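You operate a simulated robot arm through the tools that you are given. There is no shell and no other tool. Be economical: measure what you need, move in short steps, check, and stop when the job is done.

The job below is to be done with a simulated two-armed robot. You get a single attempt, and the scene is never put back.

JOB
On the top of the bottling bench, fold the blue cloth in half and then in half again.

Only the result counts: the job must be done as asked and must still hold three seconds after the hand-in. Knocking over, shifting, dropping, spilling or breaking anything else fails it. Flat cloth is picked up by pressing the open fingertips on it (5 to 10 N) and closing them slowly along it; thin cloth reads only 2 to 8 mm in the jaws.

ROBOT AND FRAMES
Two 7-joint arms with two-finger parallel grippers on one trunk, on a base that drives. Base frame: it is fixed to the floor where the robot stands at the start and does not move with it; the origin is under the middle of the robot, x ahead of it, y to its left, z up; the surface under the hand at the start is at about z = 88. Readings come in cm, rad, newtons and seconds.
The left shoulder is at the start at [7, 16.3, 109.5], the right one opposite. With the tool pointing down near the work surface each hand reaches from about 38 to 88 cm from the robot's upright axis, wherever it stands, measured 20 degrees to its own side. Places, roughly: top of the bottling bench [60, 10, 90]. Payload 3.43 kg a hand.
The TCP of each hand is the grasp point between the finger pads, 3.4 cm short of the fingertips. In the tool frame z runs along the fingers and y along their closing line. The gripper opens to 12.8 cm. The fingers are 2.4 cm wide and 1.2 cm thick; the gripper's body (4.8 by 13 cm) begins 9.6 cm behind the TCP.
Orientation is that of the tool frame in the base frame, as a unit quaternion [x, y, z, w]. With the fingers straight down and closing along the base's y, the tool's x points along the base's -x, its y along +y and its z along -z.

CONTROLS
- The arms move only by the tool play_rows. It takes "left_moves", "right_moves" or both (then of equal length, played together; a hand with none holds still); each is one flat list of numbers, 7 for each row, row after row: the shift along the tool's x, y, z in units of 20 mm (1.0 is 20 mm), then the turn, a rotation vector about the tool's x, y, z in units of 5 degrees (1.0 is 5 degrees), then the finger opening in cm, from 0 to 12.8. In form: [x, y, z, wx, wy, wz, hand, x, y, z, wx, wy, wz, hand, ...]. A call has 1 to 20 rows; each row shifts and turns the commanded pose from where the row before left it, along the tool's axes as they then stand. A call with a number of a shift or a turn outside -1 to 1 is refused whole. A row lasts 0.2 s, in which the tool goes at most 5 cm and 0.15 rad; a call with a longer step from one row to the next is refused whole, and so is a gripper value outside its range. Where a pose cannot be reached the arm comes as near as it can. A force on the tool above 40 N (or 10 N above the force at the start of the call, whichever is more), or a blocked arm, ends the call early, and 0.2 s more pass. The fingers move at their own pace (about 15.3 cm/s each) and stop on an object; they squeeze with about 26 N. The grip force told is the motor's: it shows also when the fingers shut on nothing. Time passes only in rows, and 0.2 s behind the last, so rows that do not move let the fingers close. The reply holds the time, the measured pose of the TCP, the force on the tool along the base axes, the opening and the grip force, in the units named above and with some noise, with the torque about the TCP (base axes, N m) and any sound that the robot's microphone picked up.
- Cameras (640 x 400 px; columns grow to the right, rows downward): "scene" is now at [12.87, -2.66, 131]; the picture's right is [-0.32, -0.95, 0.00], its down [-0.66, 0.22, -0.72] and it looks along [0.68, -0.23, -0.70] (base axes); focal length 256 px, centre (320, 200). "left" rides on the left gripper at [7.6, 1.1, -16] in its tool frame; the picture's right is [-0.15, 0.99, 0.00], its down [-0.88, -0.13, -0.46] and it looks along [-0.45, -0.07, 0.89] (tool axes); focal length 234 px, centre (320, 200). "right" rides on the right gripper at [7.6, -1.1, -16] in its tool frame; the picture's right is [0.15, 0.99, 0.00], its down [-0.88, 0.13, -0.46] and it looks along [-0.45, 0.07, 0.89] (tool axes); focal length 234 px, centre (320, 200). There is no depth. A picture from a camera that has moved, and an enlarged one, comes with that camera's place and axes in the base frame and with its lens.
- get_image(camera): a new picture of that camera. It takes no simulated time.
- slide_trunk(by): slides the trunk up (or, below 0, down) by that many cm; the arms and the scene camera ride with it, the base frame stays. It gives what a move gives, with no picture.
- drive_base(legs): drives the robot by 1 to 6 legs, each [ahead, left, turn to the left] in cm, cm and rad, along the robot's own axes; the way and the turn of a leg run together, so that a leg with both is an arc; at most 150 cm and 3.142 rad a leg. The arms and the cameras ride along, it lands a little off, and it stops where it bumps. It gives what a move gives.
- head_to(pan, tilt): turns the head with the scene camera to pan (to the left, within 1.501 rad either way) and tilt (down, from -0.506 to 1.204), counted from straight ahead of the robot. It gives what a move gives.
- close_up(camera, box): a new picture of the part [left, top, right, bottom] of that camera's present view, enlarged. It takes no simulated time.
- hand_in(): hands the job in; it is judged then, once.

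Work in short steps. Places have to be worked out from the pictures, the camera data and where the tool is seen: move nearer, look again, correct. Check each grasp and each placing, and mend what went wrong. You have 120 turns and 92 pictures in all, those below and enlarged ones among them. Open the grippers and draw the arms clear of the work before you hand the job in, unless the task says otherwise; then end with one line.

The tools are called by a JSON object that holds its "api" and its "payload". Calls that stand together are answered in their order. play_rows: Moves the arms, as the interface text tells. Its arguments: {"type":"object","properties":{"left_moves":{"type":"array","items":{"type":"number"}},"right_moves":{"type":"array","items":{"type":"number"}}},"required":[]} The other tools are called the same way: slide_trunk (by) slides the trunk up or down; drive_base (legs) drives the base; head_to (pan, tilt) turns the head that bears the scene camera; get_image (camera) takes a picture; close_up (camera, box) takes an enlarged picture of a part of a camera's view; hand_in () hands the job in.

At the start:

```text
time_s: 0.0
left_position: [58.32, 10.42, 102.85]
left_orientation: [0.0, 1.0, 0.0, 0.0]
left_wrist_force: [0.2, 0.0, 0.0]
left_moment: [-0.02, 0.03, -0.02]
left_opening: 12.8
left_finger_force: 0.1
right_position: [48.04, -36.24, 108.44]
right_orientation: [0.001, 1.0, 0.0, 0.0]
right_wrist_force: [-0.3, 0.0, 0.2]
right_moment: [0.01, 0.0, -0.02]
right_opening: 12.79
right_finger_force: 0.0
trunk travel left (down, up): [-57.5, 36.5]
robot x, y, heading: [-0.03, 0.05, 0.003]
head pan, tilt: [-0.323, 0.773]
```

scene: 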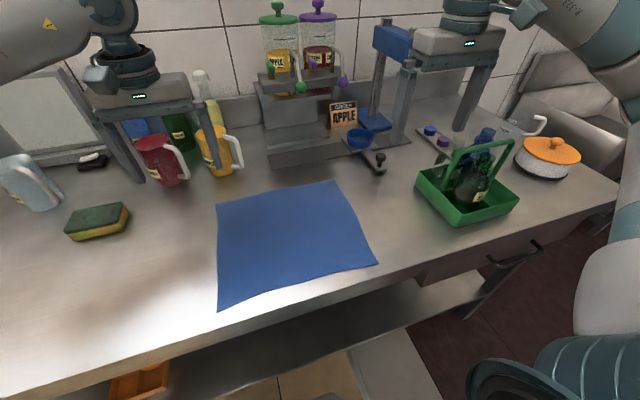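
right: 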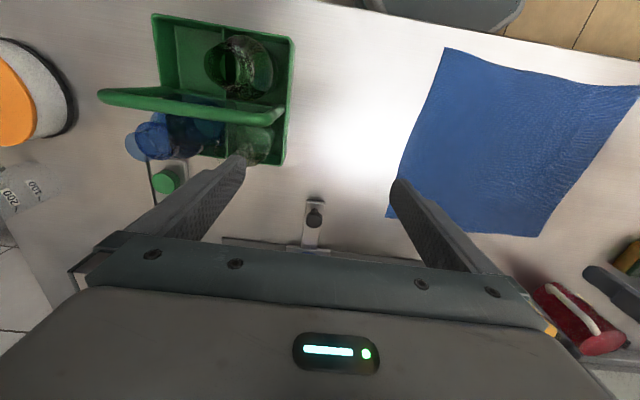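
left: 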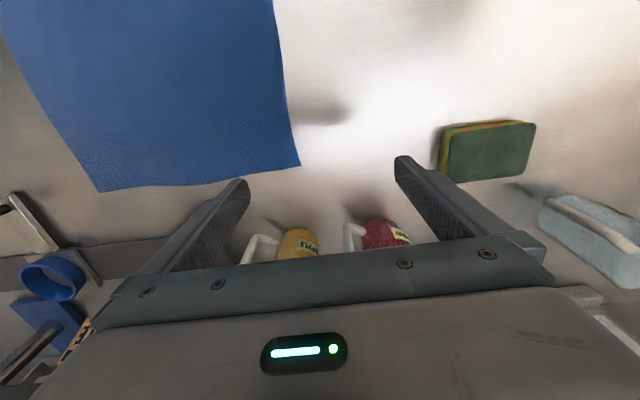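

The cloth looks to span roughly x 34–61 and y −22 to 7.5, lying flat. I'll shift the right hand left, clear of the basket, before backing the base up so the near corners come within reach.

{"api": "play_rows", "payload": {"right_moves": [0, 1, 0, 0, 0, 0, 12.8, 0, 1, 0, 0, 0, 0, 10, 0, 1, 0, 0, 0, 0, 8, 0, 1, 0, 0, 0, 0, 6, 0, 1, 0, 0, 0, 0, 5, 0, 1, 0, 0, 0, 0, 5, 0, 1, 0, 0, 0, 0, 5, 0, 0.9, 0, 0, 0, 0, 5], "left_moves": [0, 0, 0, 0, 0, 0, 12.8, 0, 0, 0, 0, 0, 0, 10, 0, 0, 0, 0, 0, 0, 8, 0, 0, 0, 0, 0, 0, 6, 0, 0, 0, 0, 0, 0, 5, 0, 0, 0, 0, 0, 0, 5, 0, 0, 0, 0, 0, 0, 5, 0, 0, 0, 0, 0, 0, 5]}}

{"api": "drive_base", "payload": {"legs": [[-9, 0, 0]]}}

{"api": "get_image", "payload": {"camera": "scene"}}

{"api": "get_image", "payload": {"camera": "left"}}

{"api": "get_image", "payload": {"camera": "right"}}

```text
time_s: 1.8
left_position: [58.46, 10.5, 102.94]
left_orientation: [-0.001, 1.0, 0.0, 0.0]
left_wrist_force: [0.1, 1.0, -0.4]
left_moment: [0.01, -0.01, 0.01]
left_opening: 5.0
left_finger_force: 0.1
right_position: [48.03, -20.05, 108.51]
right_orientation: [0.0, 1.0, 0.0, 0.0]
right_wrist_force: [0.9, 0.2, 0.5]
right_moment: [0.01, 0.03, -0.01]
right_opening: 4.99
right_finger_force: 0.0
trunk travel left (down, up): [-57.5, 36.5]
robot x, y, heading: [0.02, 0.09, 0.002]
head pan, tilt: [-0.323, 0.773]
```

```text
time_s: 2.9
left_position: [49.45, 10.37, 102.96]
left_orientation: [-0.001, 1.0, 0.0, 0.0]
left_wrist_force: [-1.0, 0.6, 0.0]
left_moment: [0.0, -0.04, -0.02]
left_opening: 5.0
left_finger_force: 0.0
right_position: [39.0, -20.16, 108.41]
right_orientation: [0.0, 1.0, 0.0, 0.0]
right_wrist_force: [-1.0, 0.4, 0.4]
right_moment: [0.01, -0.01, 0.01]
right_opening: 4.98
right_finger_force: 0.0
trunk travel left (down, up): [-57.5, 36.5]
robot x, y, heading: [-8.92, 0.14, 0.003]
head pan, tilt: [-0.323, 0.773]
```

```text
88 pictures are left
camera scene: at [3.89, -2.66, 131.0], right [-0.32, -0.95, 0.0], down [-0.66, 0.22, -0.72], along [0.68, -0.23, -0.7], focal length 256 px, centre (320, 200)
```

scene: 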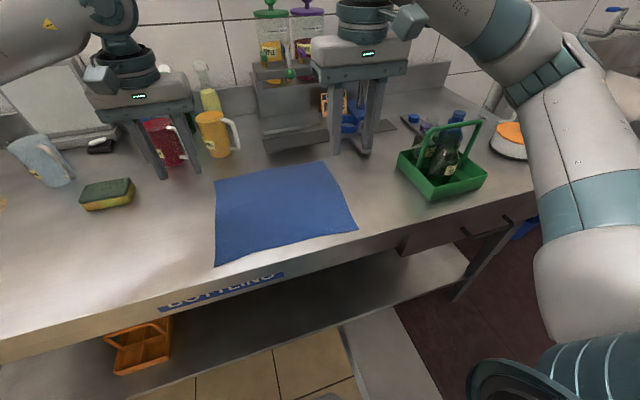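

```text
87 pictures are left
camera left: at [41.83, 11.48, 118.95], right [0.15, 0.99, 0.0], down [0.88, -0.13, 0.46], along [0.45, -0.07, -0.89], focal length 234 px, centre (320, 200)
```

left: 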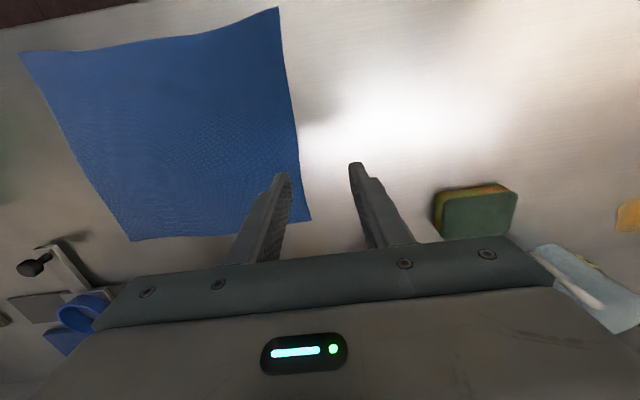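

```text
86 pictures are left
camera right: at [31.55, -21.13, 124.44], right [-0.15, 0.99, 0.0], down [0.88, 0.13, 0.46], along [0.45, 0.07, -0.89], focal length 234 px, centre (320, 200)
```

right: 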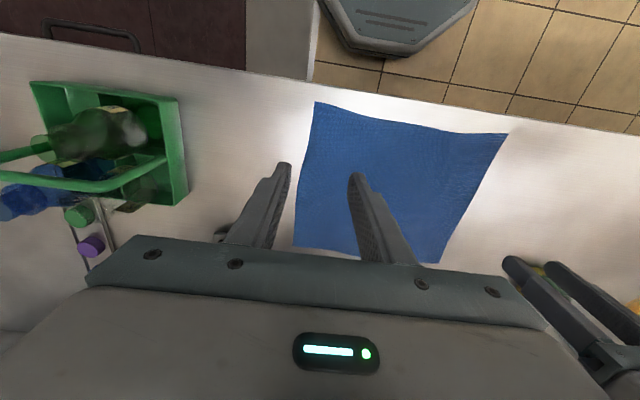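

Triangulating from the hand cameras, the corners are NL (34.5, 8), NR (34.2, −21.4), FL (60.6, 7.2) and FR (60.3, −22.4). I'll bring both hands over the near corners, tips about 2 cm above the cloth, with the fingers 3 cm open.

{"api": "play_rows", "payload": {"left_moves": [0.83, -0.34, 0.59, 0, 0, 0, 4, 0.83, -0.34, 0.59, 0, 0, 0, 3, 0.83, -0.34, 0.59, 0, 0, 0, 3, 0.83, -0.34, 0.59, 0, 0, 0, 3, 0.83, -0.34, 0.59, 0, 0, 0, 3, 0.83, -0.34, 0.59, 0, 0, 0, 3, 0.83, -0.34, 0.59, 0, 0, 0, 3, 0.83, -0.34, 0.59, 0, 0, 0, 3, 0, 0, 0, 0, 0, 0, 3], "right_moves": [0.175, 0.12, 0.94, 0, 0, 0, 4, 0.175, 0.12, 0.94, 0, 0, 0, 3, 0.175, 0.12, 0.94, 0, 0, 0, 3, 0.175, 0.12, 0.94, 0, 0, 0, 3, 0.175, 0.12, 0.94, 0, 0, 0, 3, 0.175, 0.12, 0.94, 0, 0, 0, 3, 0.175, 0.12, 0.94, 0, 0, 0, 3, 0.175, 0.12, 0.94, 0, 0, 0, 3, 0, 0, 0, 0, 0, 0, 3]}}

{"api": "get_image", "payload": {"camera": "left"}}

{"api": "get_image", "payload": {"camera": "right"}}

```text
time_s: 4.9
left_position: [36.2, 4.95, 93.42]
left_orientation: [0.0, 1.0, 0.0, 0.001]
left_wrist_force: [0.0, 0.1, -0.4]
left_moment: [0.01, 0.0, 0.0]
left_opening: 2.99
left_finger_force: 0.0
right_position: [36.39, -18.26, 93.44]
right_orientation: [0.0, 1.0, 0.0, 0.0]
right_wrist_force: [0.9, 0.2, -0.4]
right_moment: [0.0, 0.02, 0.02]
right_opening: 2.99
right_finger_force: 0.1
trunk travel left (down, up): [-57.5, 36.5]
robot x, y, heading: [-8.83, 0.01, -0.001]
head pan, tilt: [-0.323, 0.773]
```

```text
85 pictures are left
camera left: at [28.56, 6.08, 109.45], right [0.15, 0.99, 0.0], down [0.88, -0.13, 0.46], along [0.45, -0.07, -0.89], focal length 234 px, centre (320, 200)
```

left: 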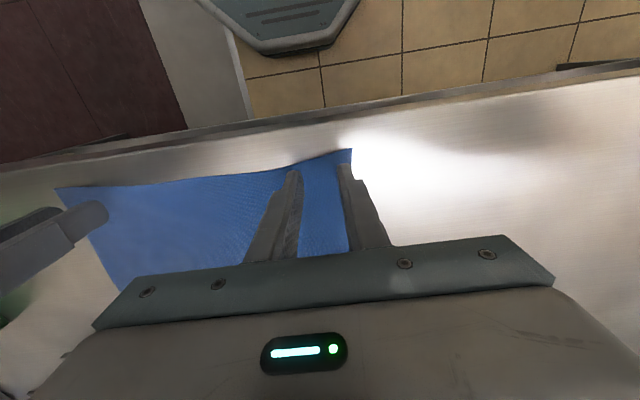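

```text
84 pictures are left
camera right: at [28.83, -19.14, 109.31], right [-0.15, 0.99, 0.0], down [0.88, 0.13, 0.46], along [0.45, 0.07, -0.89], focal length 234 px, centre (320, 200)
```

right: 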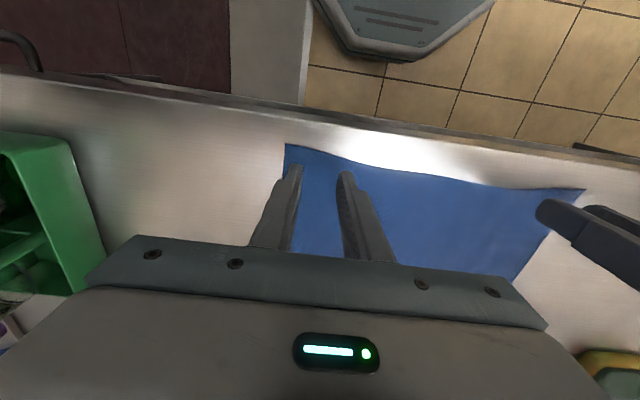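

Both fingers straddle the corners, on the cloth. Lowering toward contact in small steps.

{"api": "play_rows", "payload": {"left_moves": [0, 0, 0.4, 0, 0, 0, 3, 0, 0, 0.3, 0, 0, 0, 3, 0, 0, 0.1, 0, 0, 0, 3, 0, 0, 0.05, 0, 0, 0, 3, 0, 0, 0, 0, 0, 0, 3], "right_moves": [0, 0, 0.4, 0, 0, 0, 3, 0, 0, 0.3, 0, 0, 0, 3, 0, 0, 0.1, 0, 0, 0, 3, 0, 0, 0.05, 0, 0, 0, 3, 0, 0, 0, 0, 0, 0, 3]}}

```text
time_s: 6.1
left_position: [36.35, 4.84, 91.72]
left_orientation: [0.0, 1.0, 0.001, 0.0]
left_wrist_force: [0.6, -0.1, 0.0]
left_moment: [-0.01, -0.01, 0.01]
left_opening: 3.01
left_finger_force: 0.0
right_position: [36.43, -18.37, 91.68]
right_orientation: [0.0, 1.0, 0.0, 0.0]
right_wrist_force: [-0.2, -0.5, 0.1]
right_moment: [-0.01, -0.04, -0.01]
right_opening: 3.01
right_finger_force: 0.1
trunk travel left (down, up): [-57.5, 36.5]
robot x, y, heading: [-9.04, 0.21, 0.001]
head pan, tilt: [-0.323, 0.773]
```

No contact yet (tips near z 88.3); continuing down 2–3 mm.

{"api": "play_rows", "payload": {"left_moves": [0, 0, 0.05, 0, 0, 0, 3, 0, 0, 0.05, 0, 0, 0, 3, 0, 0, 0.05, 0, 0, 0, 3, 0, 0, 0, 0, 0, 0, 3], "right_moves": [0, 0, 0.05, 0, 0, 0, 3, 0, 0, 0.05, 0, 0, 0, 3, 0, 0, 0.05, 0, 0, 0, 3, 0, 0, 0, 0, 0, 0, 3]}}

```text
time_s: 7.1
left_position: [36.17, 4.87, 91.55]
left_orientation: [0.001, 1.0, 0.0, 0.001]
left_wrist_force: [0.3, 0.2, 3.5]
left_moment: [0.04, -0.01, -0.02]
left_opening: 3.01
left_finger_force: 0.1
right_position: [36.43, -18.17, 91.35]
right_orientation: [0.0, 1.0, 0.0, 0.001]
right_wrist_force: [1.3, -2.1, 12.8]
right_moment: [-0.18, 0.0, 0.04]
right_opening: 3.0
right_finger_force: 0.1
trunk travel left (down, up): [-57.5, 36.5]
robot x, y, heading: [-8.87, 0.03, -0.002]
head pan, tilt: [-0.323, 0.773]
```

Contact: left 3.5 N, right 12.8 N. I'll trim both toward about 7 N and close slowly.

{"api": "play_rows", "payload": {"left_moves": [0, 0, 0.035, 0, 0, 0, 3, 0, 0, 0, 0, 0, 0, 2.8, 0, 0, 0, 0, 0, 0, 2.6, 0, 0, 0, 0, 0, 0, 2.4, 0, 0, 0, 0, 0, 0, 2.2, 0, 0, 0, 0, 0, 0, 2.0, 0, 0, 0, 0, 0, 0, 1.8, 0, 0, 0, 0, 0, 0, 1.6, 0, 0, 0, 0, 0, 0, 1.4, 0, 0, 0, 0, 0, 0, 1.2, 0, 0, 0, 0, 0, 0, 1.0, 0, 0, 0, 0, 0, 0, 0.8, 0, 0, 0, 0, 0, 0, 0.6, 0, 0, 0, 0, 0, 0, 0.4, 0, 0, 0, 0, 0, 0, 0.2, 0, 0, 0, 0, 0, 0, 0, 0, 0, 0, 0, 0, 0, 0], "right_moves": [0, 0, -0.03, 0, 0, 0, 3, 0, 0, 0, 0, 0, 0, 2.8, 0, 0, 0, 0, 0, 0, 2.6, 0, 0, 0, 0, 0, 0, 2.4, 0, 0, 0, 0, 0, 0, 2.2, 0, 0, 0, 0, 0, 0, 2.0, 0, 0, 0, 0, 0, 0, 1.8, 0, 0, 0, 0, 0, 0, 1.6, 0, 0, 0, 0, 0, 0, 1.4, 0, 0, 0, 0, 0, 0, 1.2, 0, 0, 0, 0, 0, 0, 1.0, 0, 0, 0, 0, 0, 0, 0.8, 0, 0, 0, 0, 0, 0, 0.6, 0, 0, 0, 0, 0, 0, 0.4, 0, 0, 0, 0, 0, 0, 0.2, 0, 0, 0, 0, 0, 0, 0, 0, 0, 0, 0, 0, 0, 0]}}

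{"api": "get_image", "payload": {"camera": "left"}}

{"api": "get_image", "payload": {"camera": "right"}}

```text
time_s: 10.7
left_position: [36.2, 4.91, 91.43]
left_orientation: [0.0, 1.0, 0.0, 0.003]
left_wrist_force: [1.6, -0.4, 36.8]
left_moment: [0.06, 0.12, 0.03]
left_opening: 0.19
left_finger_force: 26.3
right_position: [36.19, -18.27, 91.53]
right_orientation: [-0.001, 1.0, 0.0, 0.001]
right_wrist_force: [0.5, 1.4, 1.8]
right_moment: [0.02, 0.02, -0.02]
right_opening: 0.0
right_finger_force: 26.1
trunk travel left (down, up): [-57.5, 36.5]
robot x, y, heading: [-8.68, 0.03, 0.0]
head pan, tilt: [-0.323, 0.773]
```

```text
83 pictures are left
camera left: at [28.39, 5.99, 107.52], right [0.15, 0.99, 0.0], down [0.88, -0.13, 0.46], along [0.45, -0.07, -0.89], focal length 234 px, centre (320, 200)
```

left: 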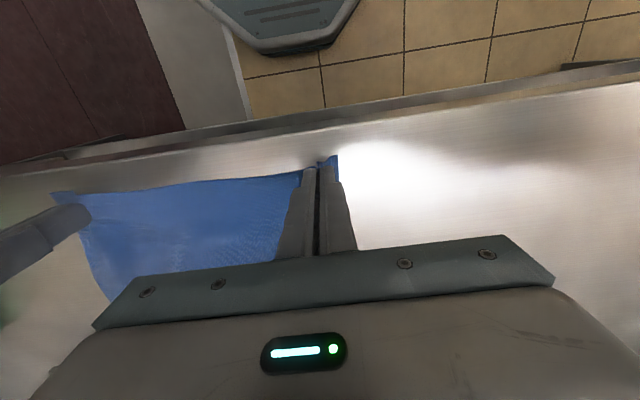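

```text
82 pictures are left
camera right: at [28.6, -19.23, 107.55], right [-0.15, 0.99, 0.0], down [0.88, 0.13, 0.46], along [0.45, 0.07, -0.89], focal length 234 px, centre (320, 200)
```

right: 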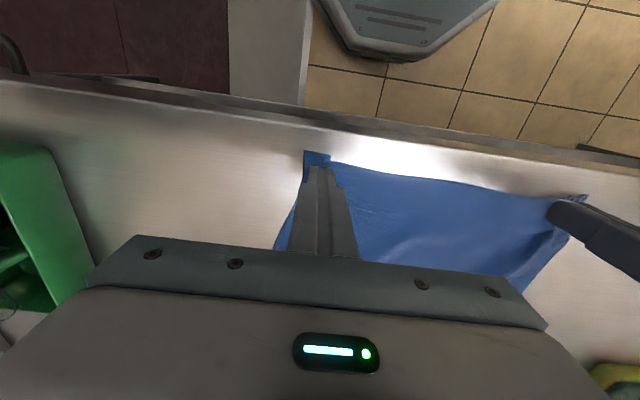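

Left holds cloth (1.9 mm); right closed on nothing because it was pressed too lightly. I'll raise the left 1 mm, keeping its grip, and reopen the right and press it again.

{"api": "play_rows", "payload": {"left_moves": [0, 0, -0.06, 0, 0, 0, 0, 0, 0, 0, 0, 0, 0, 0, 0, 0, 0, 0, 0, 0, 0, 0, 0, 0, 0, 0, 0, 0, 0, 0, 0, 0, 0, 0, 0, 0, 0, 0, 0, 0, 0, 0], "right_moves": [0, 0, -0.4, 0, 0, 0, 0, 0, 0, 0, 0, 0, 0, 3, 0, 0, 0, 0, 0, 0, 3, 0, 0, 0.35, 0, 0, 0, 3, 0, 0, 0.09, 0, 0, 0, 3, 0, 0, 0, 0, 0, 0, 3]}}

{"api": "get_image", "payload": {"camera": "right"}}

```text
time_s: 12.1
left_position: [36.07, 4.99, 91.54]
left_orientation: [0.001, 1.0, 0.0, 0.0]
left_wrist_force: [-0.6, -2.2, 10.7]
left_moment: [-0.02, 0.16, 0.0]
left_opening: 0.16
left_finger_force: 25.7
right_position: [36.25, -18.42, 91.54]
right_orientation: [0.001, 1.0, -0.001, 0.001]
right_wrist_force: [0.8, -2.9, 15.1]
right_moment: [-0.11, 0.08, 0.02]
right_opening: 2.99
right_finger_force: 0.2
trunk travel left (down, up): [-57.5, 36.5]
robot x, y, heading: [-8.94, -0.21, 0.002]
head pan, tilt: [-0.323, 0.773]
```

```text
81 pictures are left
camera right: at [28.65, -19.31, 107.49], right [-0.15, 0.99, 0.0], down [0.88, 0.13, 0.46], along [0.45, 0.07, -0.89], focal length 234 px, centre (320, 200)
```

right: 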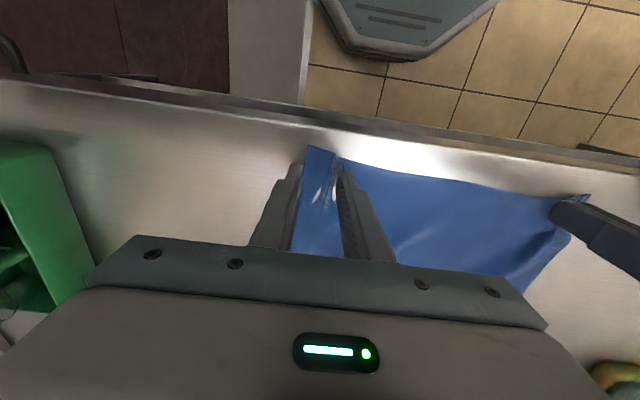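

The outer right finger now seems just off the cloth. I'll lift slightly, shift 0.8 cm inward, then press again.

{"api": "play_rows", "payload": {"right_moves": [0, 0, -0.35, 0, 0, 0, 3, -0.1, 0.45, 0, 0, 0, 0, 3, 0, 0, 0.3, 0, 0, 0, 3, 0, 0, 0.03, 0, 0, 0, 3, 0, 0, 0, 0, 0, 0, 3]}}

{"api": "close_up", "payload": {"camera": "right", "box": [220, 120, 420, 245]}}

```text
time_s: 13.3
left_position: [36.21, 4.94, 91.6]
left_orientation: [0.0, 1.0, 0.0, 0.001]
left_wrist_force: [-0.8, -1.4, 7.0]
left_moment: [-0.02, 0.08, 0.01]
left_opening: 0.14
left_finger_force: 25.4
right_position: [36.55, -17.28, 91.49]
right_orientation: [0.001, 1.0, 0.0, 0.001]
right_wrist_force: [-0.4, -2.0, 14.8]
right_moment: [-0.26, 0.04, 0.02]
right_opening: 3.05
right_finger_force: 0.0
trunk travel left (down, up): [-57.5, 36.5]
robot x, y, heading: [-8.87, -0.13, 0.001]
head pan, tilt: [-0.323, 0.773]
```

```text
3.20 times, centred on (320, 182) of right
camera zoom: at [28.9, -18.27, 107.5], right [-0.15, 0.99, 0.0], down [0.88, 0.13, 0.46], along [0.45, 0.07, -0.89], focal length 749 px, centre (320, 256)
```

zoom: 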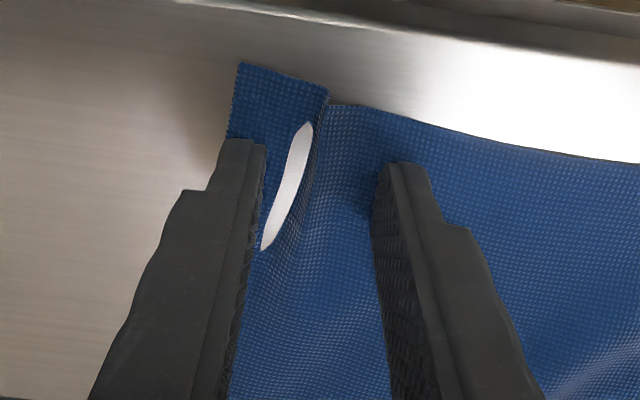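

Both fingers are on cloth with a ridge between them, at about 15 N. Closing slowly.

{"api": "play_rows", "payload": {"right_moves": [0, 0, -0.01, 0, 0, 0, 2.8, 0, 0, 0, 0, 0, 0, 2.6, 0, 0, 0, 0, 0, 0, 2.4, 0, 0, 0, 0, 0, 0, 2.2, 0, 0, 0, 0, 0, 0, 2.0, 0, 0, 0, 0, 0, 0, 1.8, 0, 0, 0, 0, 0, 0, 1.6, 0, 0, 0, 0, 0, 0, 1.4, 0, 0, 0, 0, 0, 0, 1.2, 0, 0, 0, 0, 0, 0, 1.0, 0, 0, 0, 0, 0, 0, 0.8, 0, 0, 0, 0, 0, 0, 0.6, 0, 0, 0, 0, 0, 0, 0.4, 0, 0, 0, 0, 0, 0, 0.2, 0, 0, 0, 0, 0, 0, 0, 0, 0, 0, 0, 0, 0, 0]}}

{"api": "close_up", "payload": {"camera": "right", "box": [220, 120, 420, 245]}}

```text
time_s: 16.7
left_position: [36.07, 4.92, 91.6]
left_orientation: [0.0, 1.0, -0.001, 0.001]
left_wrist_force: [-0.2, -6.2, 3.5]
left_moment: [-0.23, 0.02, -0.05]
left_opening: 0.17
left_finger_force: 26.5
right_position: [36.38, -17.35, 91.51]
right_orientation: [0.0, 1.0, 0.0, 0.001]
right_wrist_force: [0.8, 5.5, 22.2]
right_moment: [0.13, 0.0, -0.04]
right_opening: 0.21
right_finger_force: 26.3
trunk travel left (down, up): [-57.5, 36.5]
robot x, y, heading: [-8.8, 0.25, -0.003]
head pan, tilt: [-0.323, 0.773]
```

```text
3.20 times, centred on (320, 182) of right
camera zoom: at [28.87, -18.21, 107.5], right [-0.15, 0.99, 0.0], down [0.88, 0.13, 0.46], along [0.45, 0.07, -0.89], focal length 749 px, centre (320, 256)
```

zoom: 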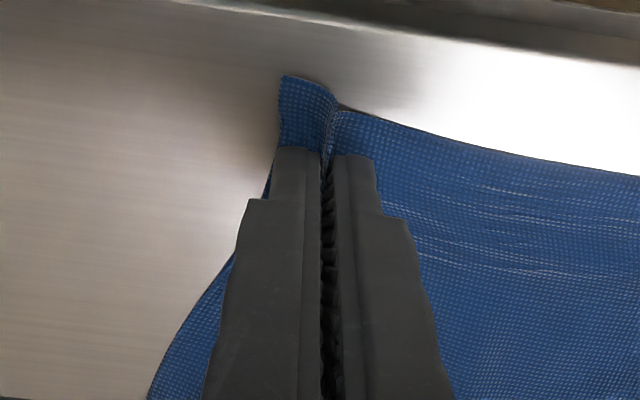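

Both grips hold, but a near→far fold with the fingers down would leave turned-back flaps at the corners. A far→near fold lets the fingers tip forward naturally. I'll spread the fingers while still touching to undo the ridges, then lift off.

{"api": "play_rows", "payload": {"left_moves": [0, 0, 0, 0, 0, 0, 0.4, 0, 0, 0, 0, 0, 0, 0.8, 0, 0, 0, 0, 0, 0, 1.2, 0, 0, 0, 0, 0, 0, 1.6, 0, 0, 0, 0, 0, 0, 2, 0, 0, 0, 0, 0, 0, 2.5, 0, 0, 0, 0, 0, 0, 3, 0, 0, -0.5, 0, 0, 0, 3, 0, 0, -1, 0, 0, 0, 3, 0, 0, -1, 0, 0, 0, 3], "right_moves": [0, 0, 0, 0, 0, 0, 0.4, 0, 0, 0, 0, 0, 0, 0.8, 0, 0, 0, 0, 0, 0, 1.2, 0, 0, 0, 0, 0, 0, 1.6, 0, 0, 0, 0, 0, 0, 2, 0, 0, 0, 0, 0, 0, 2.5, 0, 0, 0, 0, 0, 0, 3, 0, 0, -0.5, 0, 0, 0, 3, 0, 0, -1, 0, 0, 0, 3, 0, 0, -1, 0, 0, 0, 3]}}

{"api": "drive_base", "payload": {"legs": [[-14, 0, 0]]}}

{"api": "head_to", "payload": {"pan": -0.1, "tilt": 0.7}}

{"api": "get_image", "payload": {"camera": "scene"}}

```text
time_s: 18.9
left_position: [36.19, 4.86, 96.55]
left_orientation: [0.0, 1.0, 0.0, 0.0]
left_wrist_force: [0.2, -0.1, 0.2]
left_moment: [0.06, 0.0, 0.01]
left_opening: 2.98
left_finger_force: 0.0
right_position: [36.53, -17.33, 96.32]
right_orientation: [0.0, 1.0, -0.001, 0.0]
right_wrist_force: [-0.7, -0.1, 0.8]
right_moment: [0.04, -0.02, -0.02]
right_opening: 2.99
right_finger_force: 0.1
trunk travel left (down, up): [-57.5, 36.5]
robot x, y, heading: [-9.01, -0.3, -0.0]
head pan, tilt: [-0.323, 0.773]
```

```text
time_s: 20.2
left_position: [22.08, 4.85, 96.65]
left_orientation: [0.0, 1.0, 0.0, 0.0]
left_wrist_force: [0.1, -0.8, 0.4]
left_moment: [0.02, 0.0, -0.01]
left_opening: 3.0
left_finger_force: 0.1
right_position: [22.58, -17.34, 96.32]
right_orientation: [0.001, 1.0, 0.0, 0.0]
right_wrist_force: [0.1, -0.6, -0.5]
right_moment: [0.02, -0.02, 0.01]
right_opening: 2.96
right_finger_force: 0.1
trunk travel left (down, up): [-57.5, 36.5]
robot x, y, heading: [-22.45, 0.28, 0.002]
head pan, tilt: [-0.323, 0.773]
```

```text
time_s: 21.0
left_position: [22.35, 4.96, 96.56]
left_orientation: [0.0, 1.0, 0.0, 0.0]
left_wrist_force: [0.4, 0.9, 0.1]
left_moment: [0.03, -0.02, 0.04]
left_opening: 2.98
left_finger_force: 0.1
right_position: [22.51, -17.26, 96.3]
right_orientation: [0.0, 1.0, 0.0, -0.002]
right_wrist_force: [0.6, 0.4, -0.8]
right_moment: [0.03, 0.0, -0.01]
right_opening: 3.01
right_finger_force: 0.0
trunk travel left (down, up): [-57.5, 36.5]
robot x, y, heading: [-23.2, -0.35, -0.0]
head pan, tilt: [-0.099, 0.7]
```

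```text
78 pictures are left
camera scene: at [-9.25, -0.91, 131.6], right [-0.1, -0.99, 0.0], down [-0.64, 0.06, -0.76], along [0.76, -0.08, -0.64], focal length 256 px, centre (320, 200)
```

scene: 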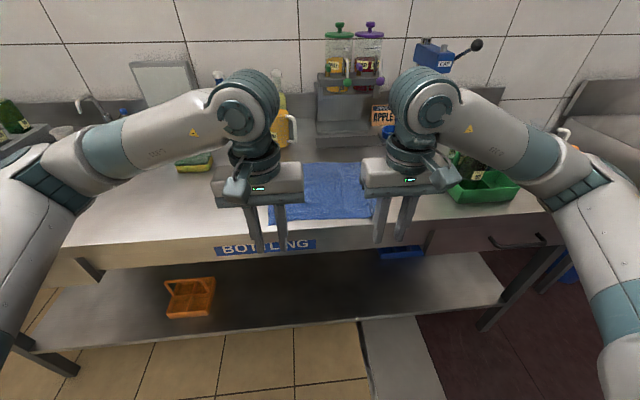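

Hands are clear. I'll move them forward to about x 50, raised a little, to see the far corners again.

{"api": "play_rows", "payload": {"left_moves": [-1, 0, -0.2, 0, 0, 0, 3, -1, 0, -0.2, 0, 0, 0, 3, -1, 0, 0, 0, 0, 0, 3, -1, 0, 0, 0, 0, 0, 3, -1, 0, 0, 0, 0, 0, 3, -1, 0, 0, 0, 0, 0, 3, -1, 0, 0, 0, 0, 0, 3, -1, 0, 0, 0, 0, 0, 3, -1, 0, 0, 0, 0, 0, 3, -1, 0, 0, 0, 0, 0, 3, -1, 0, 0, 0, 0, 0, 3, -1, 0, 0, 0, 0, 0, 3, -1, 0, 0, 0, 0, 0, 3, -1, 0, 0, 0, 0, 0, 3], "right_moves": [-1, 0, -0.2, 0, 0, 0, 3, -1, 0, -0.2, 0, 0, 0, 3, -1, 0, 0, 0, 0, 0, 3, -1, 0, 0, 0, 0, 0, 3, -1, 0, 0, 0, 0, 0, 3, -1, 0, 0, 0, 0, 0, 3, -1, 0, 0, 0, 0, 0, 3, -1, 0, 0, 0, 0, 0, 3, -1, 0, 0, 0, 0, 0, 3, -1, 0, 0, 0, 0, 0, 3, -1, 0, 0, 0, 0, 0, 3, -1, 0, 0, 0, 0, 0, 3, -1, 0, 0, 0, 0, 0, 3, -1, -0.3, 0, 0, 0, 0, 3]}}

{"api": "get_image", "payload": {"camera": "left"}}

{"api": "get_image", "payload": {"camera": "right"}}

{"api": "get_image", "payload": {"camera": "scene"}}

```text
time_s: 24.0
left_position: [50.43, 4.82, 97.39]
left_orientation: [0.0, 1.0, 0.0, 0.0]
left_wrist_force: [-0.1, 0.2, -0.8]
left_moment: [0.0, 0.01, 0.02]
left_opening: 2.99
left_finger_force: 0.1
right_position: [50.59, -17.84, 96.98]
right_orientation: [0.0, 1.0, 0.0, -0.001]
right_wrist_force: [1.3, -0.5, -0.3]
right_moment: [0.01, 0.01, 0.0]
right_opening: 3.0
right_finger_force: 0.0
trunk travel left (down, up): [-57.5, 36.5]
robot x, y, heading: [-22.85, 0.07, -0.004]
head pan, tilt: [-0.099, 0.7]
```

```text
77 pictures are left
camera left: at [42.72, 5.97, 113.45], right [0.15, 0.99, 0.0], down [0.88, -0.13, 0.46], along [0.45, -0.07, -0.89], focal length 234 px, centre (320, 200)
```

left: 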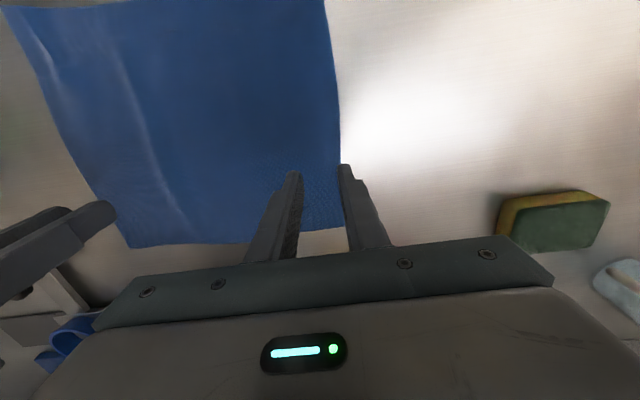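

```text
76 pictures are left
camera right: at [43.21, -18.82, 113.0], right [-0.15, 0.99, 0.0], down [0.88, 0.13, 0.45], along [0.45, 0.07, -0.89], focal length 234 px, centre (320, 200)
```

right: 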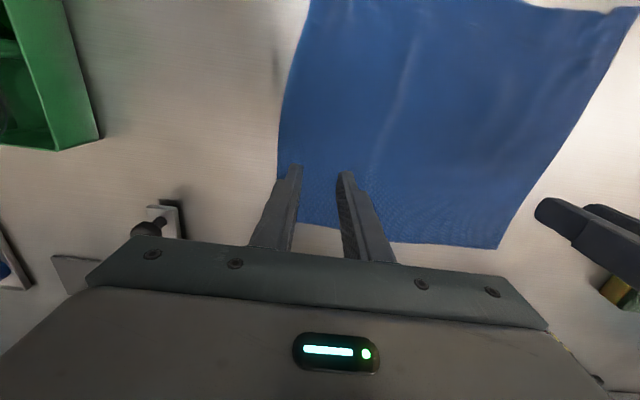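

```text
75 pictures are left
camera scene: at [-9.22, -0.97, 131.6], right [-0.1, -1.0, 0.0], down [-0.64, 0.06, -0.76], along [0.76, -0.08, -0.64], focal length 256 px, centre (320, 200)
```

scene: 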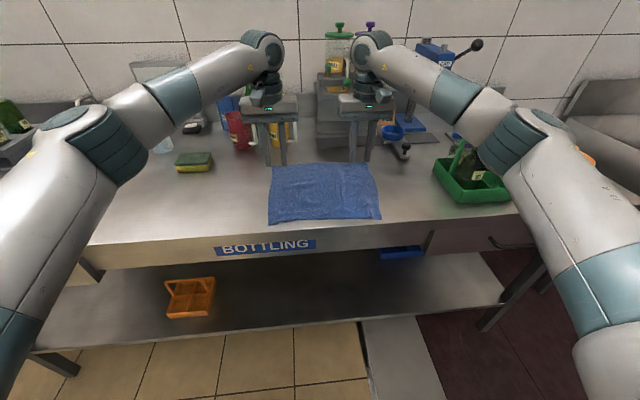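

The far edge is now about x 59.6 on the left and 58.7 on the right. I'll position both hands on the far corners, just above the cloth.

{"api": "play_rows", "payload": {"left_moves": [-0.8, -0.04, 0.45, 0, 0, 0, 3, -0.8, -0.04, 0.45, 0, 0, 0, 3, -0.8, -0.04, 0.45, 0, 0, 0, 3, -0.8, -0.04, 0.45, 0, 0, 0, 3, -0.8, -0.04, 0.45, 0, 0, 0, 3, 0, 0, 0.2, 0, 0, 0, 3], "right_moves": [-0.68, -0.14, 0.45, 0, 0, 0, 3, -0.68, -0.14, 0.45, 0, 0, 0, 3, -0.68, -0.14, 0.45, 0, 0, 0, 3, -0.68, -0.14, 0.45, 0, 0, 0, 3, -0.68, -0.14, 0.45, 0, 0, 0, 3, 0, 0, 0, 0, 0, 0, 3]}}

{"api": "close_up", "payload": {"camera": "left", "box": [220, 120, 420, 245]}}

{"api": "close_up", "payload": {"camera": "right", "box": [220, 120, 420, 245]}}

```text
time_s: 25.4
left_position: [58.17, 4.75, 92.53]
left_orientation: [0.0, 1.0, -0.001, 0.0]
left_wrist_force: [0.1, 0.4, 1.2]
left_moment: [-0.07, -0.02, 0.0]
left_opening: 2.97
left_finger_force: 0.0
right_position: [57.44, -19.22, 92.7]
right_orientation: [0.0, 1.0, -0.001, 0.0]
right_wrist_force: [-1.0, -0.4, 0.1]
right_moment: [-0.02, 0.0, 0.0]
right_opening: 3.0
right_finger_force: 0.2
trunk travel left (down, up): [-57.5, 36.5]
robot x, y, heading: [-22.87, -0.45, -0.003]
head pan, tilt: [-0.099, 0.7]
```

```text
3.20 times, centred on (320, 182) of left
camera zoom: at [50.58, 5.89, 108.48], right [0.15, 0.99, 0.0], down [0.88, -0.13, 0.46], along [0.45, -0.07, -0.89], focal length 749 px, centre (320, 256)
```

zoom: 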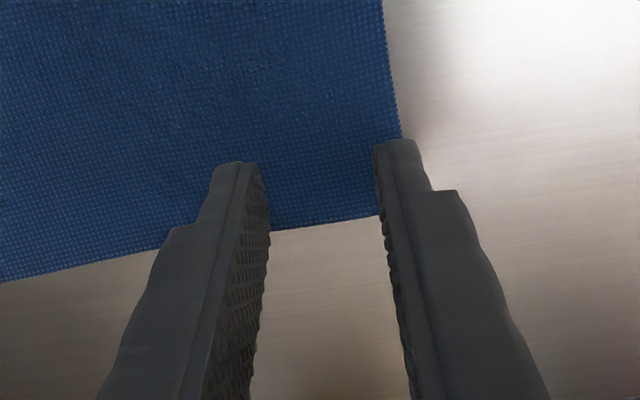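

```text
3.20 times, centred on (320, 182) of right
camera zoom: at [49.89, -20.2, 108.65], right [-0.15, 0.99, 0.0], down [0.88, 0.13, 0.46], along [0.45, 0.07, -0.89], focal length 749 px, centre (320, 256)
```

zoom: 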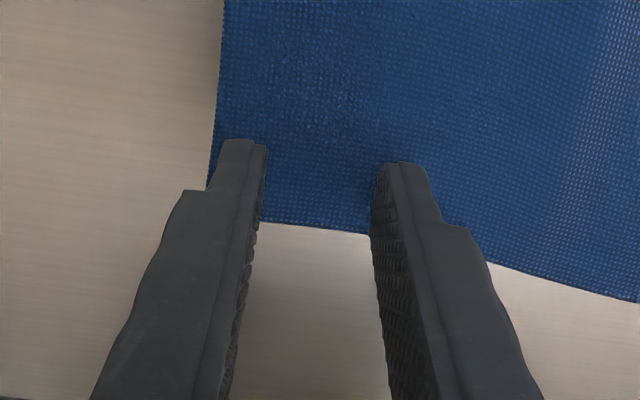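

Well placed; I'll trim left 5 mm inward and right 4 mm forward, and lower nearly to contact.

{"api": "play_rows", "payload": {"left_moves": [-0.05, -0.25, 0.2, 0, 0, 0, 3, 0, 0, 0.2, 0, 0, 0, 3, 0, 0, 0.05, 0, 0, 0, 3, 0, 0, 0.05, 0, 0, 0, 3, 0, 0, 0, 0, 0, 0, 3], "right_moves": [-0.2, 0, 0.2, 0, 0, 0, 3, 0, 0, 0.25, 0, 0, 0, 3, 0, 0, 0.08, 0, 0, 0, 3, 0, 0, 0.05, 0, 0, 0, 3, 0, 0, 0, 0, 0, 0, 3]}}

```text
time_s: 26.6
left_position: [57.99, 4.11, 91.74]
left_orientation: [0.0, 1.0, 0.0, -0.002]
left_wrist_force: [0.1, 0.9, 0.1]
left_moment: [-0.01, -0.01, 0.0]
left_opening: 2.98
left_finger_force: 0.1
left hand out of reach, approached as far as the arm can: row 4
right_position: [57.86, -19.35, 91.55]
right_orientation: [0.001, 1.0, 0.0, -0.001]
right_wrist_force: [-0.3, 0.0, 5.7]
right_moment: [-0.04, -0.04, 0.03]
right_opening: 2.97
right_finger_force: 0.1
trunk travel left (down, up): [-57.5, 36.5]
robot x, y, heading: [-23.19, -0.15, 0.003]
head pan, tilt: [-0.099, 0.7]
```

Left reached its limit. I'll lift a bit, drive the base forward 6 cm, and bring the hands back by the same amount.

{"api": "play_rows", "payload": {"left_moves": [0, 0, -1, 0, 0, 0, 3, 0, 0, -0.3, 0, 0, 0, 3], "right_moves": [0, 0, -1, 0, 0, 0, 3, 0, 0, -0.3, 0, 0, 0, 3]}}

{"api": "play_rows", "payload": {"left_moves": [1, 0, 0, 0, 0, 0, 3, 1, 0, 0, 0, 0, 0, 3, 1, 0, 0, 0, 0, 0, 3], "right_moves": [1, 0, 0, 0, 0, 0, 3, 1, 0, 0, 0, 0, 0, 3, 1, 0, 0, 0, 0, 0, 3]}}

{"api": "drive_base", "payload": {"legs": [[6, 0, 0]]}}

```text
time_s: 27.2
left_position: [57.89, 4.22, 94.21]
left_orientation: [-0.001, 1.0, 0.0, -0.001]
left_wrist_force: [-0.1, 0.2, -0.1]
left_moment: [0.01, -0.03, 0.0]
left_opening: 3.01
left_finger_force: 0.0
right_position: [57.89, -19.23, 94.06]
right_orientation: [0.001, 1.0, 0.001, -0.001]
right_wrist_force: [0.4, -0.4, -0.8]
right_moment: [0.02, -0.01, 0.03]
right_opening: 2.98
right_finger_force: 0.0
trunk travel left (down, up): [-57.5, 36.5]
robot x, y, heading: [-22.99, 0.11, -0.001]
head pan, tilt: [-0.099, 0.7]
```

```text
time_s: 28.0
left_position: [51.88, 4.28, 94.41]
left_orientation: [0.0, 1.0, 0.0, 0.0]
left_wrist_force: [0.4, -0.8, 0.6]
left_moment: [0.01, -0.02, -0.02]
left_opening: 3.0
left_finger_force: 0.0
right_position: [51.75, -19.41, 94.05]
right_orientation: [-0.001, 1.0, 0.0, 0.001]
right_wrist_force: [0.2, 0.4, 0.5]
right_moment: [-0.01, -0.01, 0.01]
right_opening: 3.01
right_finger_force: 0.0
trunk travel left (down, up): [-57.5, 36.5]
robot x, y, heading: [-22.62, -0.05, 0.0]
head pan, tilt: [-0.099, 0.7]
```

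```text
time_s: 28.9
left_position: [58.05, 4.15, 94.25]
left_orientation: [0.0, 1.0, 0.0, -0.001]
left_wrist_force: [0.2, 0.1, 0.4]
left_moment: [-0.04, 0.0, -0.02]
left_opening: 3.03
left_finger_force: 0.1
right_position: [57.76, -19.44, 94.05]
right_orientation: [0.0, 1.0, 0.0, -0.001]
right_wrist_force: [0.1, 0.2, 0.2]
right_moment: [0.01, 0.02, 0.02]
right_opening: 3.0
right_finger_force: 0.1
trunk travel left (down, up): [-57.5, 36.5]
robot x, y, heading: [-16.69, 0.16, -0.001]
head pan, tilt: [-0.099, 0.7]
```

Back over the corners. Lowering to contact: left by 2.75 cm, right by 2.55 cm.

{"api": "play_rows", "payload": {"left_moves": [-0.1, 0, 0.6, 0, 0, 0, 3, 0, 0, 0.6, 0, 0, 0, 3, 0, 0, 0.1, 0, 0, 0, 3, 0, 0, 0.05, 0, 0, 0, 3, 0, 0, 0.03, 0, 0, 0, 3, 0, 0, 0, 0, 0, 0, 3], "right_moves": [-0.05, 0.05, 0.6, 0, 0, 0, 3, 0, 0, 0.5, 0, 0, 0, 3, 0, 0, 0.1, 0, 0, 0, 3, 0, 0, 0.05, 0, 0, 0, 3, 0, 0, 0.03, 0, 0, 0, 3, 0, 0, 0, 0, 0, 0, 3]}}

```text
time_s: 30.4
left_position: [58.13, 4.26, 91.64]
left_orientation: [0.0, 1.0, 0.0, 0.0]
left_wrist_force: [-0.5, -0.8, -0.3]
left_moment: [0.03, 0.01, 0.0]
left_opening: 3.01
left_finger_force: 0.0
right_position: [57.8, -19.39, 91.49]
right_orientation: [0.0, 1.0, -0.001, 0.0]
right_wrist_force: [-0.9, 0.4, 1.2]
right_moment: [-0.06, -0.03, 0.01]
right_opening: 2.97
right_finger_force: 0.1
trunk travel left (down, up): [-57.5, 36.5]
robot x, y, heading: [-17.09, 0.05, -0.0]
head pan, tilt: [-0.099, 0.7]
```

Right just touching, left about 1 mm above. Pressing further.

{"api": "play_rows", "payload": {"left_moves": [0, 0, 0.06, 0, 0, 0, 3, 0, 0, 0.04, 0, 0, 0, 3, 0, 0, 0, 0, 0, 0, 3], "right_moves": [0, 0, 0.03, 0, 0, 0, 3, 0, 0, 0.02, 0, 0, 0, 3, 0, 0, 0, 0, 0, 0, 3]}}

```text
time_s: 31.1
left_position: [58.14, 4.32, 91.39]
left_orientation: [-0.001, 1.0, 0.0, 0.001]
left_wrist_force: [1.4, -0.9, 3.7]
left_moment: [0.03, -0.03, -0.01]
left_opening: 2.96
left_finger_force: 0.1
right_position: [57.65, -19.23, 91.49]
right_orientation: [0.0, 1.0, 0.001, 0.002]
right_wrist_force: [2.0, -1.1, 7.7]
right_moment: [-0.12, -0.05, 0.01]
right_opening: 3.0
right_finger_force: 0.4
trunk travel left (down, up): [-57.5, 36.5]
robot x, y, heading: [-16.72, -0.37, -0.002]
head pan, tilt: [-0.099, 0.7]
```

Adding a touch more pressure on each, then closing slowly.

{"api": "play_rows", "payload": {"left_moves": [0, 0, 0.03, 0, 0, 0, 3, 0, 0, 0, 0, 0, 0, 2.8, 0, 0, 0, 0, 0, 0, 2.6, 0, 0, 0, 0, 0, 0, 2.4, 0, 0, 0, 0, 0, 0, 2.2, 0, 0, 0, 0, 0, 0, 2.0, 0, 0, 0, 0, 0, 0, 1.8, 0, 0, 0, 0, 0, 0, 1.6, 0, 0, 0, 0, 0, 0, 1.4, 0, 0, 0, 0, 0, 0, 1.2, 0, 0, 0, 0, 0, 0, 1.0, 0, 0, 0, 0, 0, 0, 0.8, 0, 0, 0, 0, 0, 0, 0.6, 0, 0, 0, 0, 0, 0, 0.4, 0, 0, 0, 0, 0, 0, 0.2, 0, 0, 0, 0, 0, 0, 0, 0, 0, 0, 0, 0, 0, 0], "right_moves": [0, 0, 0.02, 0, 0, 0, 3, 0, 0, 0, 0, 0, 0, 2.8, 0, 0, 0, 0, 0, 0, 2.6, 0, 0, 0, 0, 0, 0, 2.4, 0, 0, 0, 0, 0, 0, 2.2, 0, 0, 0, 0, 0, 0, 2.0, 0, 0, 0, 0, 0, 0, 1.8, 0, 0, 0, 0, 0, 0, 1.6, 0, 0, 0, 0, 0, 0, 1.4, 0, 0, 0, 0, 0, 0, 1.2, 0, 0, 0, 0, 0, 0, 1.0, 0, 0, 0, 0, 0, 0, 0.8, 0, 0, 0, 0, 0, 0, 0.6, 0, 0, 0, 0, 0, 0, 0.4, 0, 0, 0, 0, 0, 0, 0.2, 0, 0, 0, 0, 0, 0, 0, 0, 0, 0, 0, 0, 0, 0]}}

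{"api": "close_up", "payload": {"camera": "left", "box": [220, 120, 420, 245]}}

{"api": "close_up", "payload": {"camera": "right", "box": [220, 120, 420, 245]}}

```text
time_s: 34.8
left_position: [58.0, 4.2, 91.49]
left_orientation: [0.0, 1.0, -0.001, 0.001]
left_wrist_force: [0.1, -13.5, 2.2]
left_moment: [-0.44, 0.03, -0.03]
left_opening: 0.17
left_finger_force: 25.7
right_position: [57.62, -19.25, 91.54]
right_orientation: [0.0, 1.0, 0.001, 0.001]
right_wrist_force: [-0.2, 10.4, 17.4]
right_moment: [0.31, -0.02, 0.06]
right_opening: 0.69
right_finger_force: 26.1
trunk travel left (down, up): [-57.5, 36.5]
robot x, y, heading: [-16.99, 0.07, -0.001]
head pan, tilt: [-0.099, 0.7]
```

```text
3.20 times, centred on (320, 182) of left
camera zoom: at [50.38, 5.3, 107.55], right [0.15, 0.99, 0.0], down [0.88, -0.13, 0.46], along [0.45, -0.07, -0.89], focal length 749 px, centre (320, 256)
```

zoom: 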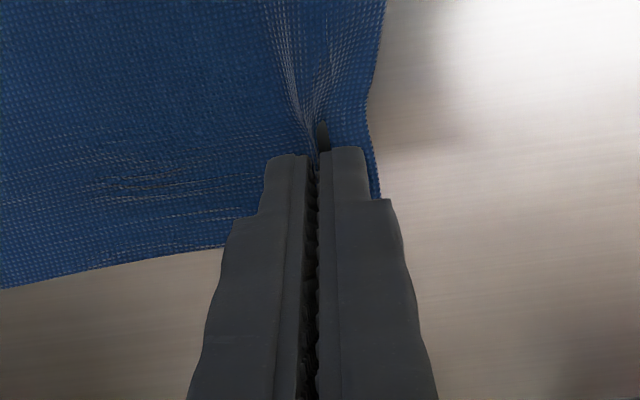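

```text
3.20 times, centred on (320, 182) of right
camera zoom: at [50.11, -20.25, 107.5], right [-0.15, 0.99, 0.0], down [0.88, 0.13, 0.46], along [0.45, 0.07, -0.89], focal length 749 px, centre (320, 256)
```

zoom: 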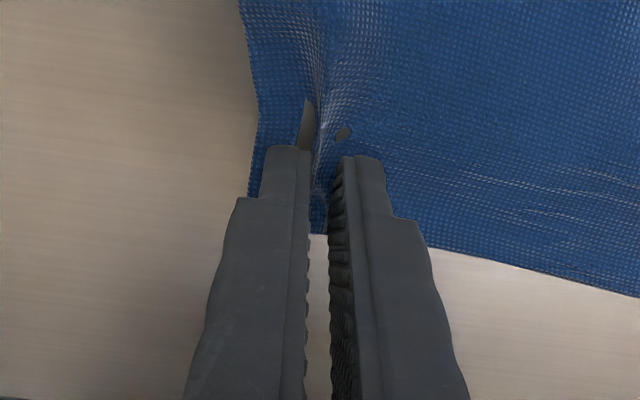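

Both grips hold (1.7 and 6.9 mm), with some lateral tension between them. I'll relax it by moving inward 2 mm, then lift along an arc while tipping the fingers forward.

{"api": "play_rows", "payload": {"left_moves": [0, -0.1, -0.525, 0, 0, 0, 0, 0.24, 0, -0.575, 0, -1, 0, 0, 0.25, 0, -0.57, 0, -1, 0, 0, 0.26, 0, -0.565, 0, -1, 0, 0, 0.27, 0, -0.57, 0, -1, 0, 0], "right_moves": [0, 0.1, -0.525, 0, 0, 0, 0, 0.24, 0, -0.575, 0, -1, 0, 0, 0.25, 0, -0.57, 0, -1, 0, 0, 0.26, 0, -0.565, 0, -1, 0, 0, 0.27, 0, -0.57, 0, -1, 0, 0]}}

{"api": "get_image", "payload": {"camera": "scene"}}

```text
time_s: 36.0
left_position: [55.58, 4.09, 96.83]
left_orientation: [0.0, 0.985, 0.0, 0.174]
left_wrist_force: [-0.1, -8.4, 0.8]
left_moment: [-0.25, -0.04, -0.11]
left_opening: 0.2
left_finger_force: 25.9
right_position: [55.37, -19.23, 96.96]
right_orientation: [0.001, 0.985, 0.001, 0.175]
right_wrist_force: [0.7, 7.6, 0.0]
right_moment: [0.22, -0.02, 0.13]
right_opening: 0.66
right_finger_force: 26.1
trunk travel left (down, up): [-57.5, 36.5]
robot x, y, heading: [-16.93, -0.14, 0.003]
head pan, tilt: [-0.099, 0.7]
```

```text
70 pictures are left
camera scene: at [-3.51, -0.92, 131.63], right [-0.1, -1.0, 0.0], down [-0.64, 0.06, -0.77], along [0.76, -0.08, -0.64], focal length 256 px, centre (320, 200)
```

scene: 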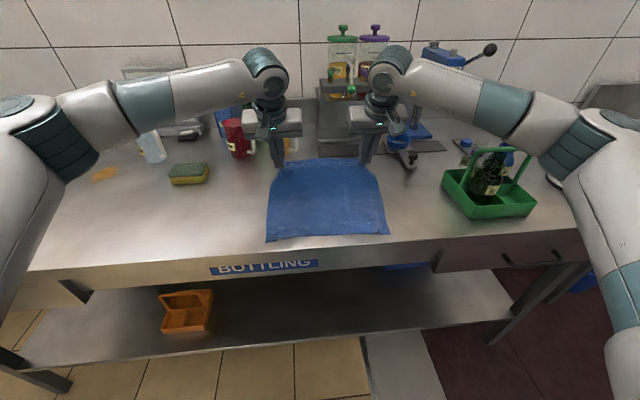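

The far edge is lifted and straight between the hands. Continuing the arc to 60° tilt.

{"api": "play_rows", "payload": {"left_moves": [0.29, -0.1, -0.56, 0, -1, 0, 0, 0.29, 0, -0.56, 0, -1, 0, 0, 0.307, 0, -0.558, 0, -1, 0, 0, 0.313, 0, -0.555, 0, -1, 0, 0, 0.33, 0, -0.546, 0, -1, 0, 0, 0.333, 0, -0.55, 0, -1, 0, 0, 0.35, 0, -0.54, 0, -1, 0, 0, 0.36, 0, -0.54, 0, -1, 0, 0], "right_moves": [0.29, 0.1, -0.56, 0, -1, 0, 0, 0.29, 0, -0.56, 0, -1, 0, 0, 0.307, 0, -0.558, 0, -1, 0, 0, 0.313, 0, -0.555, 0, -1, 0, 0, 0.33, 0, -0.546, 0, -1, 0, 0, 0.333, 0, -0.55, 0, -1, 0, 0, 0.35, 0, -0.54, 0, -1, 0, 0, 0.36, 0, -0.54, 0, -1, 0, 0]}}

{"api": "get_image", "payload": {"camera": "scene"}}

```text
time_s: 37.8
left_position: [46.31, 3.87, 100.41]
left_orientation: [0.0, 0.866, -0.001, 0.501]
left_wrist_force: [-0.3, -0.9, 0.6]
left_moment: [-0.01, 0.01, 0.0]
left_opening: 0.19
left_finger_force: 25.7
right_position: [45.85, -18.91, 100.36]
right_orientation: [0.0, 0.866, 0.0, 0.5]
right_wrist_force: [-0.4, 1.7, -0.4]
right_moment: [0.07, -0.02, 0.09]
right_opening: 0.56
right_finger_force: 26.3
trunk travel left (down, up): [-57.5, 36.5]
robot x, y, heading: [-17.37, 0.35, -0.001]
head pan, tilt: [-0.099, 0.7]
```

```text
69 pictures are left
camera scene: at [-3.41, -0.93, 131.62], right [-0.1, -1.0, 0.0], down [-0.64, 0.06, -0.76], along [0.76, -0.08, -0.64], focal length 256 px, centre (320, 200)
```

scene: 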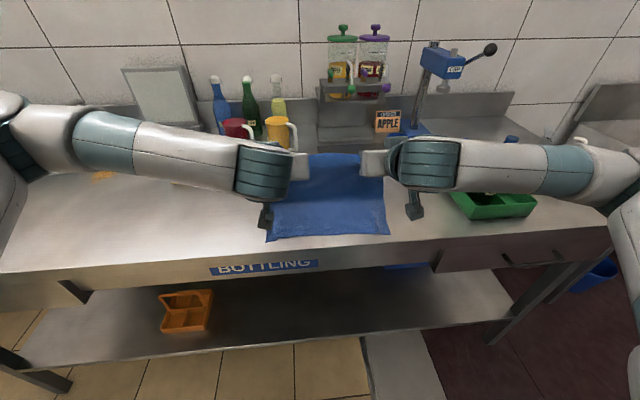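

The edge is up and over; grips are fine. Next I'll tip to 75°, lower a bit for slack, and back the base up 8 cm to carry the edge toward the front.

{"api": "play_rows", "payload": {"left_moves": [0.71, 0, -0.166, 0, -1, 0, 0, 1, 0, -0.18, 0, -1, 0, 0, 1, 0, -0.13, 0, -1, 0, 0], "right_moves": [0.71, 0, -0.166, 0, -1, 0, 0, 1, 0, -0.18, 0, -1, 0, 0, 1, 0, -0.13, 0, -1, 0, 0]}}

{"api": "drive_base", "payload": {"legs": [[-8, 0, 0]]}}

{"api": "get_image", "payload": {"camera": "scene"}}

{"api": "get_image", "payload": {"camera": "left"}}

```text
time_s: 38.5
left_position: [43.32, 3.6, 95.85]
left_orientation: [0.0, 0.793, 0.0, 0.609]
left_wrist_force: [0.3, -0.5, 0.0]
left_moment: [0.03, 0.01, 0.05]
left_opening: 0.18
left_finger_force: 26.3
right_position: [43.9, -16.75, 98.2]
right_orientation: [-0.01, 0.827, 0.016, 0.562]
right_wrist_force: [0.1, -1.1, -0.2]
right_moment: [0.02, -0.03, -0.01]
right_opening: 0.56
right_finger_force: 26.0
right hand out of reach, approached as far as the arm can: row 2, 3
trunk travel left (down, up): [-57.5, 36.5]
robot x, y, heading: [-16.95, 0.07, -0.002]
head pan, tilt: [-0.099, 0.7]
```

```text
time_s: 39.6
left_position: [35.37, 3.82, 95.82]
left_orientation: [0.0, 0.794, 0.0, 0.609]
left_wrist_force: [-0.1, 0.5, -0.2]
left_moment: [0.02, 0.05, -0.01]
left_opening: 0.15
left_finger_force: 26.1
right_position: [35.99, -16.63, 98.15]
right_orientation: [-0.011, 0.827, 0.015, 0.562]
right_wrist_force: [0.1, 0.9, 0.5]
right_moment: [0.01, 0.0, -0.04]
right_opening: 0.53
right_finger_force: 26.0
trunk travel left (down, up): [-57.5, 36.5]
robot x, y, heading: [-25.15, 0.37, 0.0]
head pan, tilt: [-0.099, 0.7]
```

```text
68 pictures are left
camera scene: at [-11.43, -0.91, 131.62], right [-0.1, -1.0, 0.0], down [-0.64, 0.06, -0.77], along [0.76, -0.08, -0.64], focal length 256 px, centre (320, 200)
```

scene: 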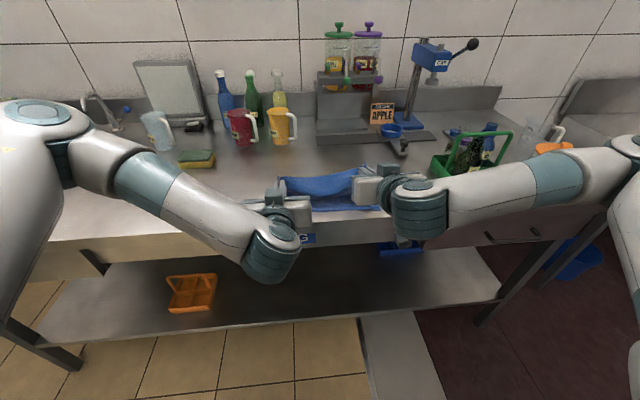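

```text
67 pictures are left
camera left: at [17.94, 4.9, 92.79], right [0.04, 0.99, 0.14], down [-0.21, -0.13, 0.97], along [0.98, -0.06, 0.21], focal length 234 px, centre (320, 200)
```

left: 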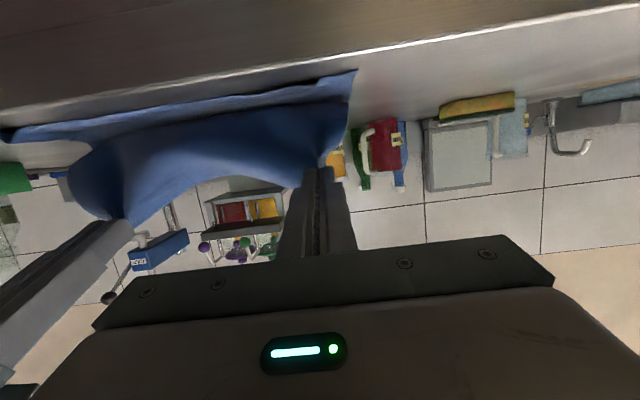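

The right wrist fell a bit short (about 68° tilt, 2.3 cm inward and higher), but the cloth is held. I'll lower both hands halfway and see whether the right recovers.

{"api": "play_rows", "payload": {"left_moves": [0.695, 0, -0.13, 0, 0, 0, 0, 0.695, 0, -0.13, 0, 0, 0, 0], "right_moves": [0.6, -0.2, -0.1, 0, 0, 0, 0, 0.6, -0.2, -0.1, 0, 0, 0, 0]}}

```text
time_s: 40.2
left_position: [34.11, 4.12, 93.43]
left_orientation: [-0.002, 0.793, 0.001, 0.609]
left_wrist_force: [-0.4, 0.3, -0.4]
left_moment: [0.03, 0.01, 0.01]
left_opening: 0.16
left_finger_force: 25.5
right_position: [35.02, -17.06, 96.73]
right_orientation: [-0.011, 0.827, 0.015, 0.562]
right_wrist_force: [-0.3, -0.5, 0.2]
right_moment: [-0.04, -0.02, -0.02]
right_opening: 0.54
right_finger_force: 25.5
right hand out of reach, approached as far as the arm can: row 2
trunk travel left (down, up): [-57.5, 36.5]
robot x, y, heading: [-24.95, -0.2, 0.004]
head pan, tilt: [-0.099, 0.7]
```

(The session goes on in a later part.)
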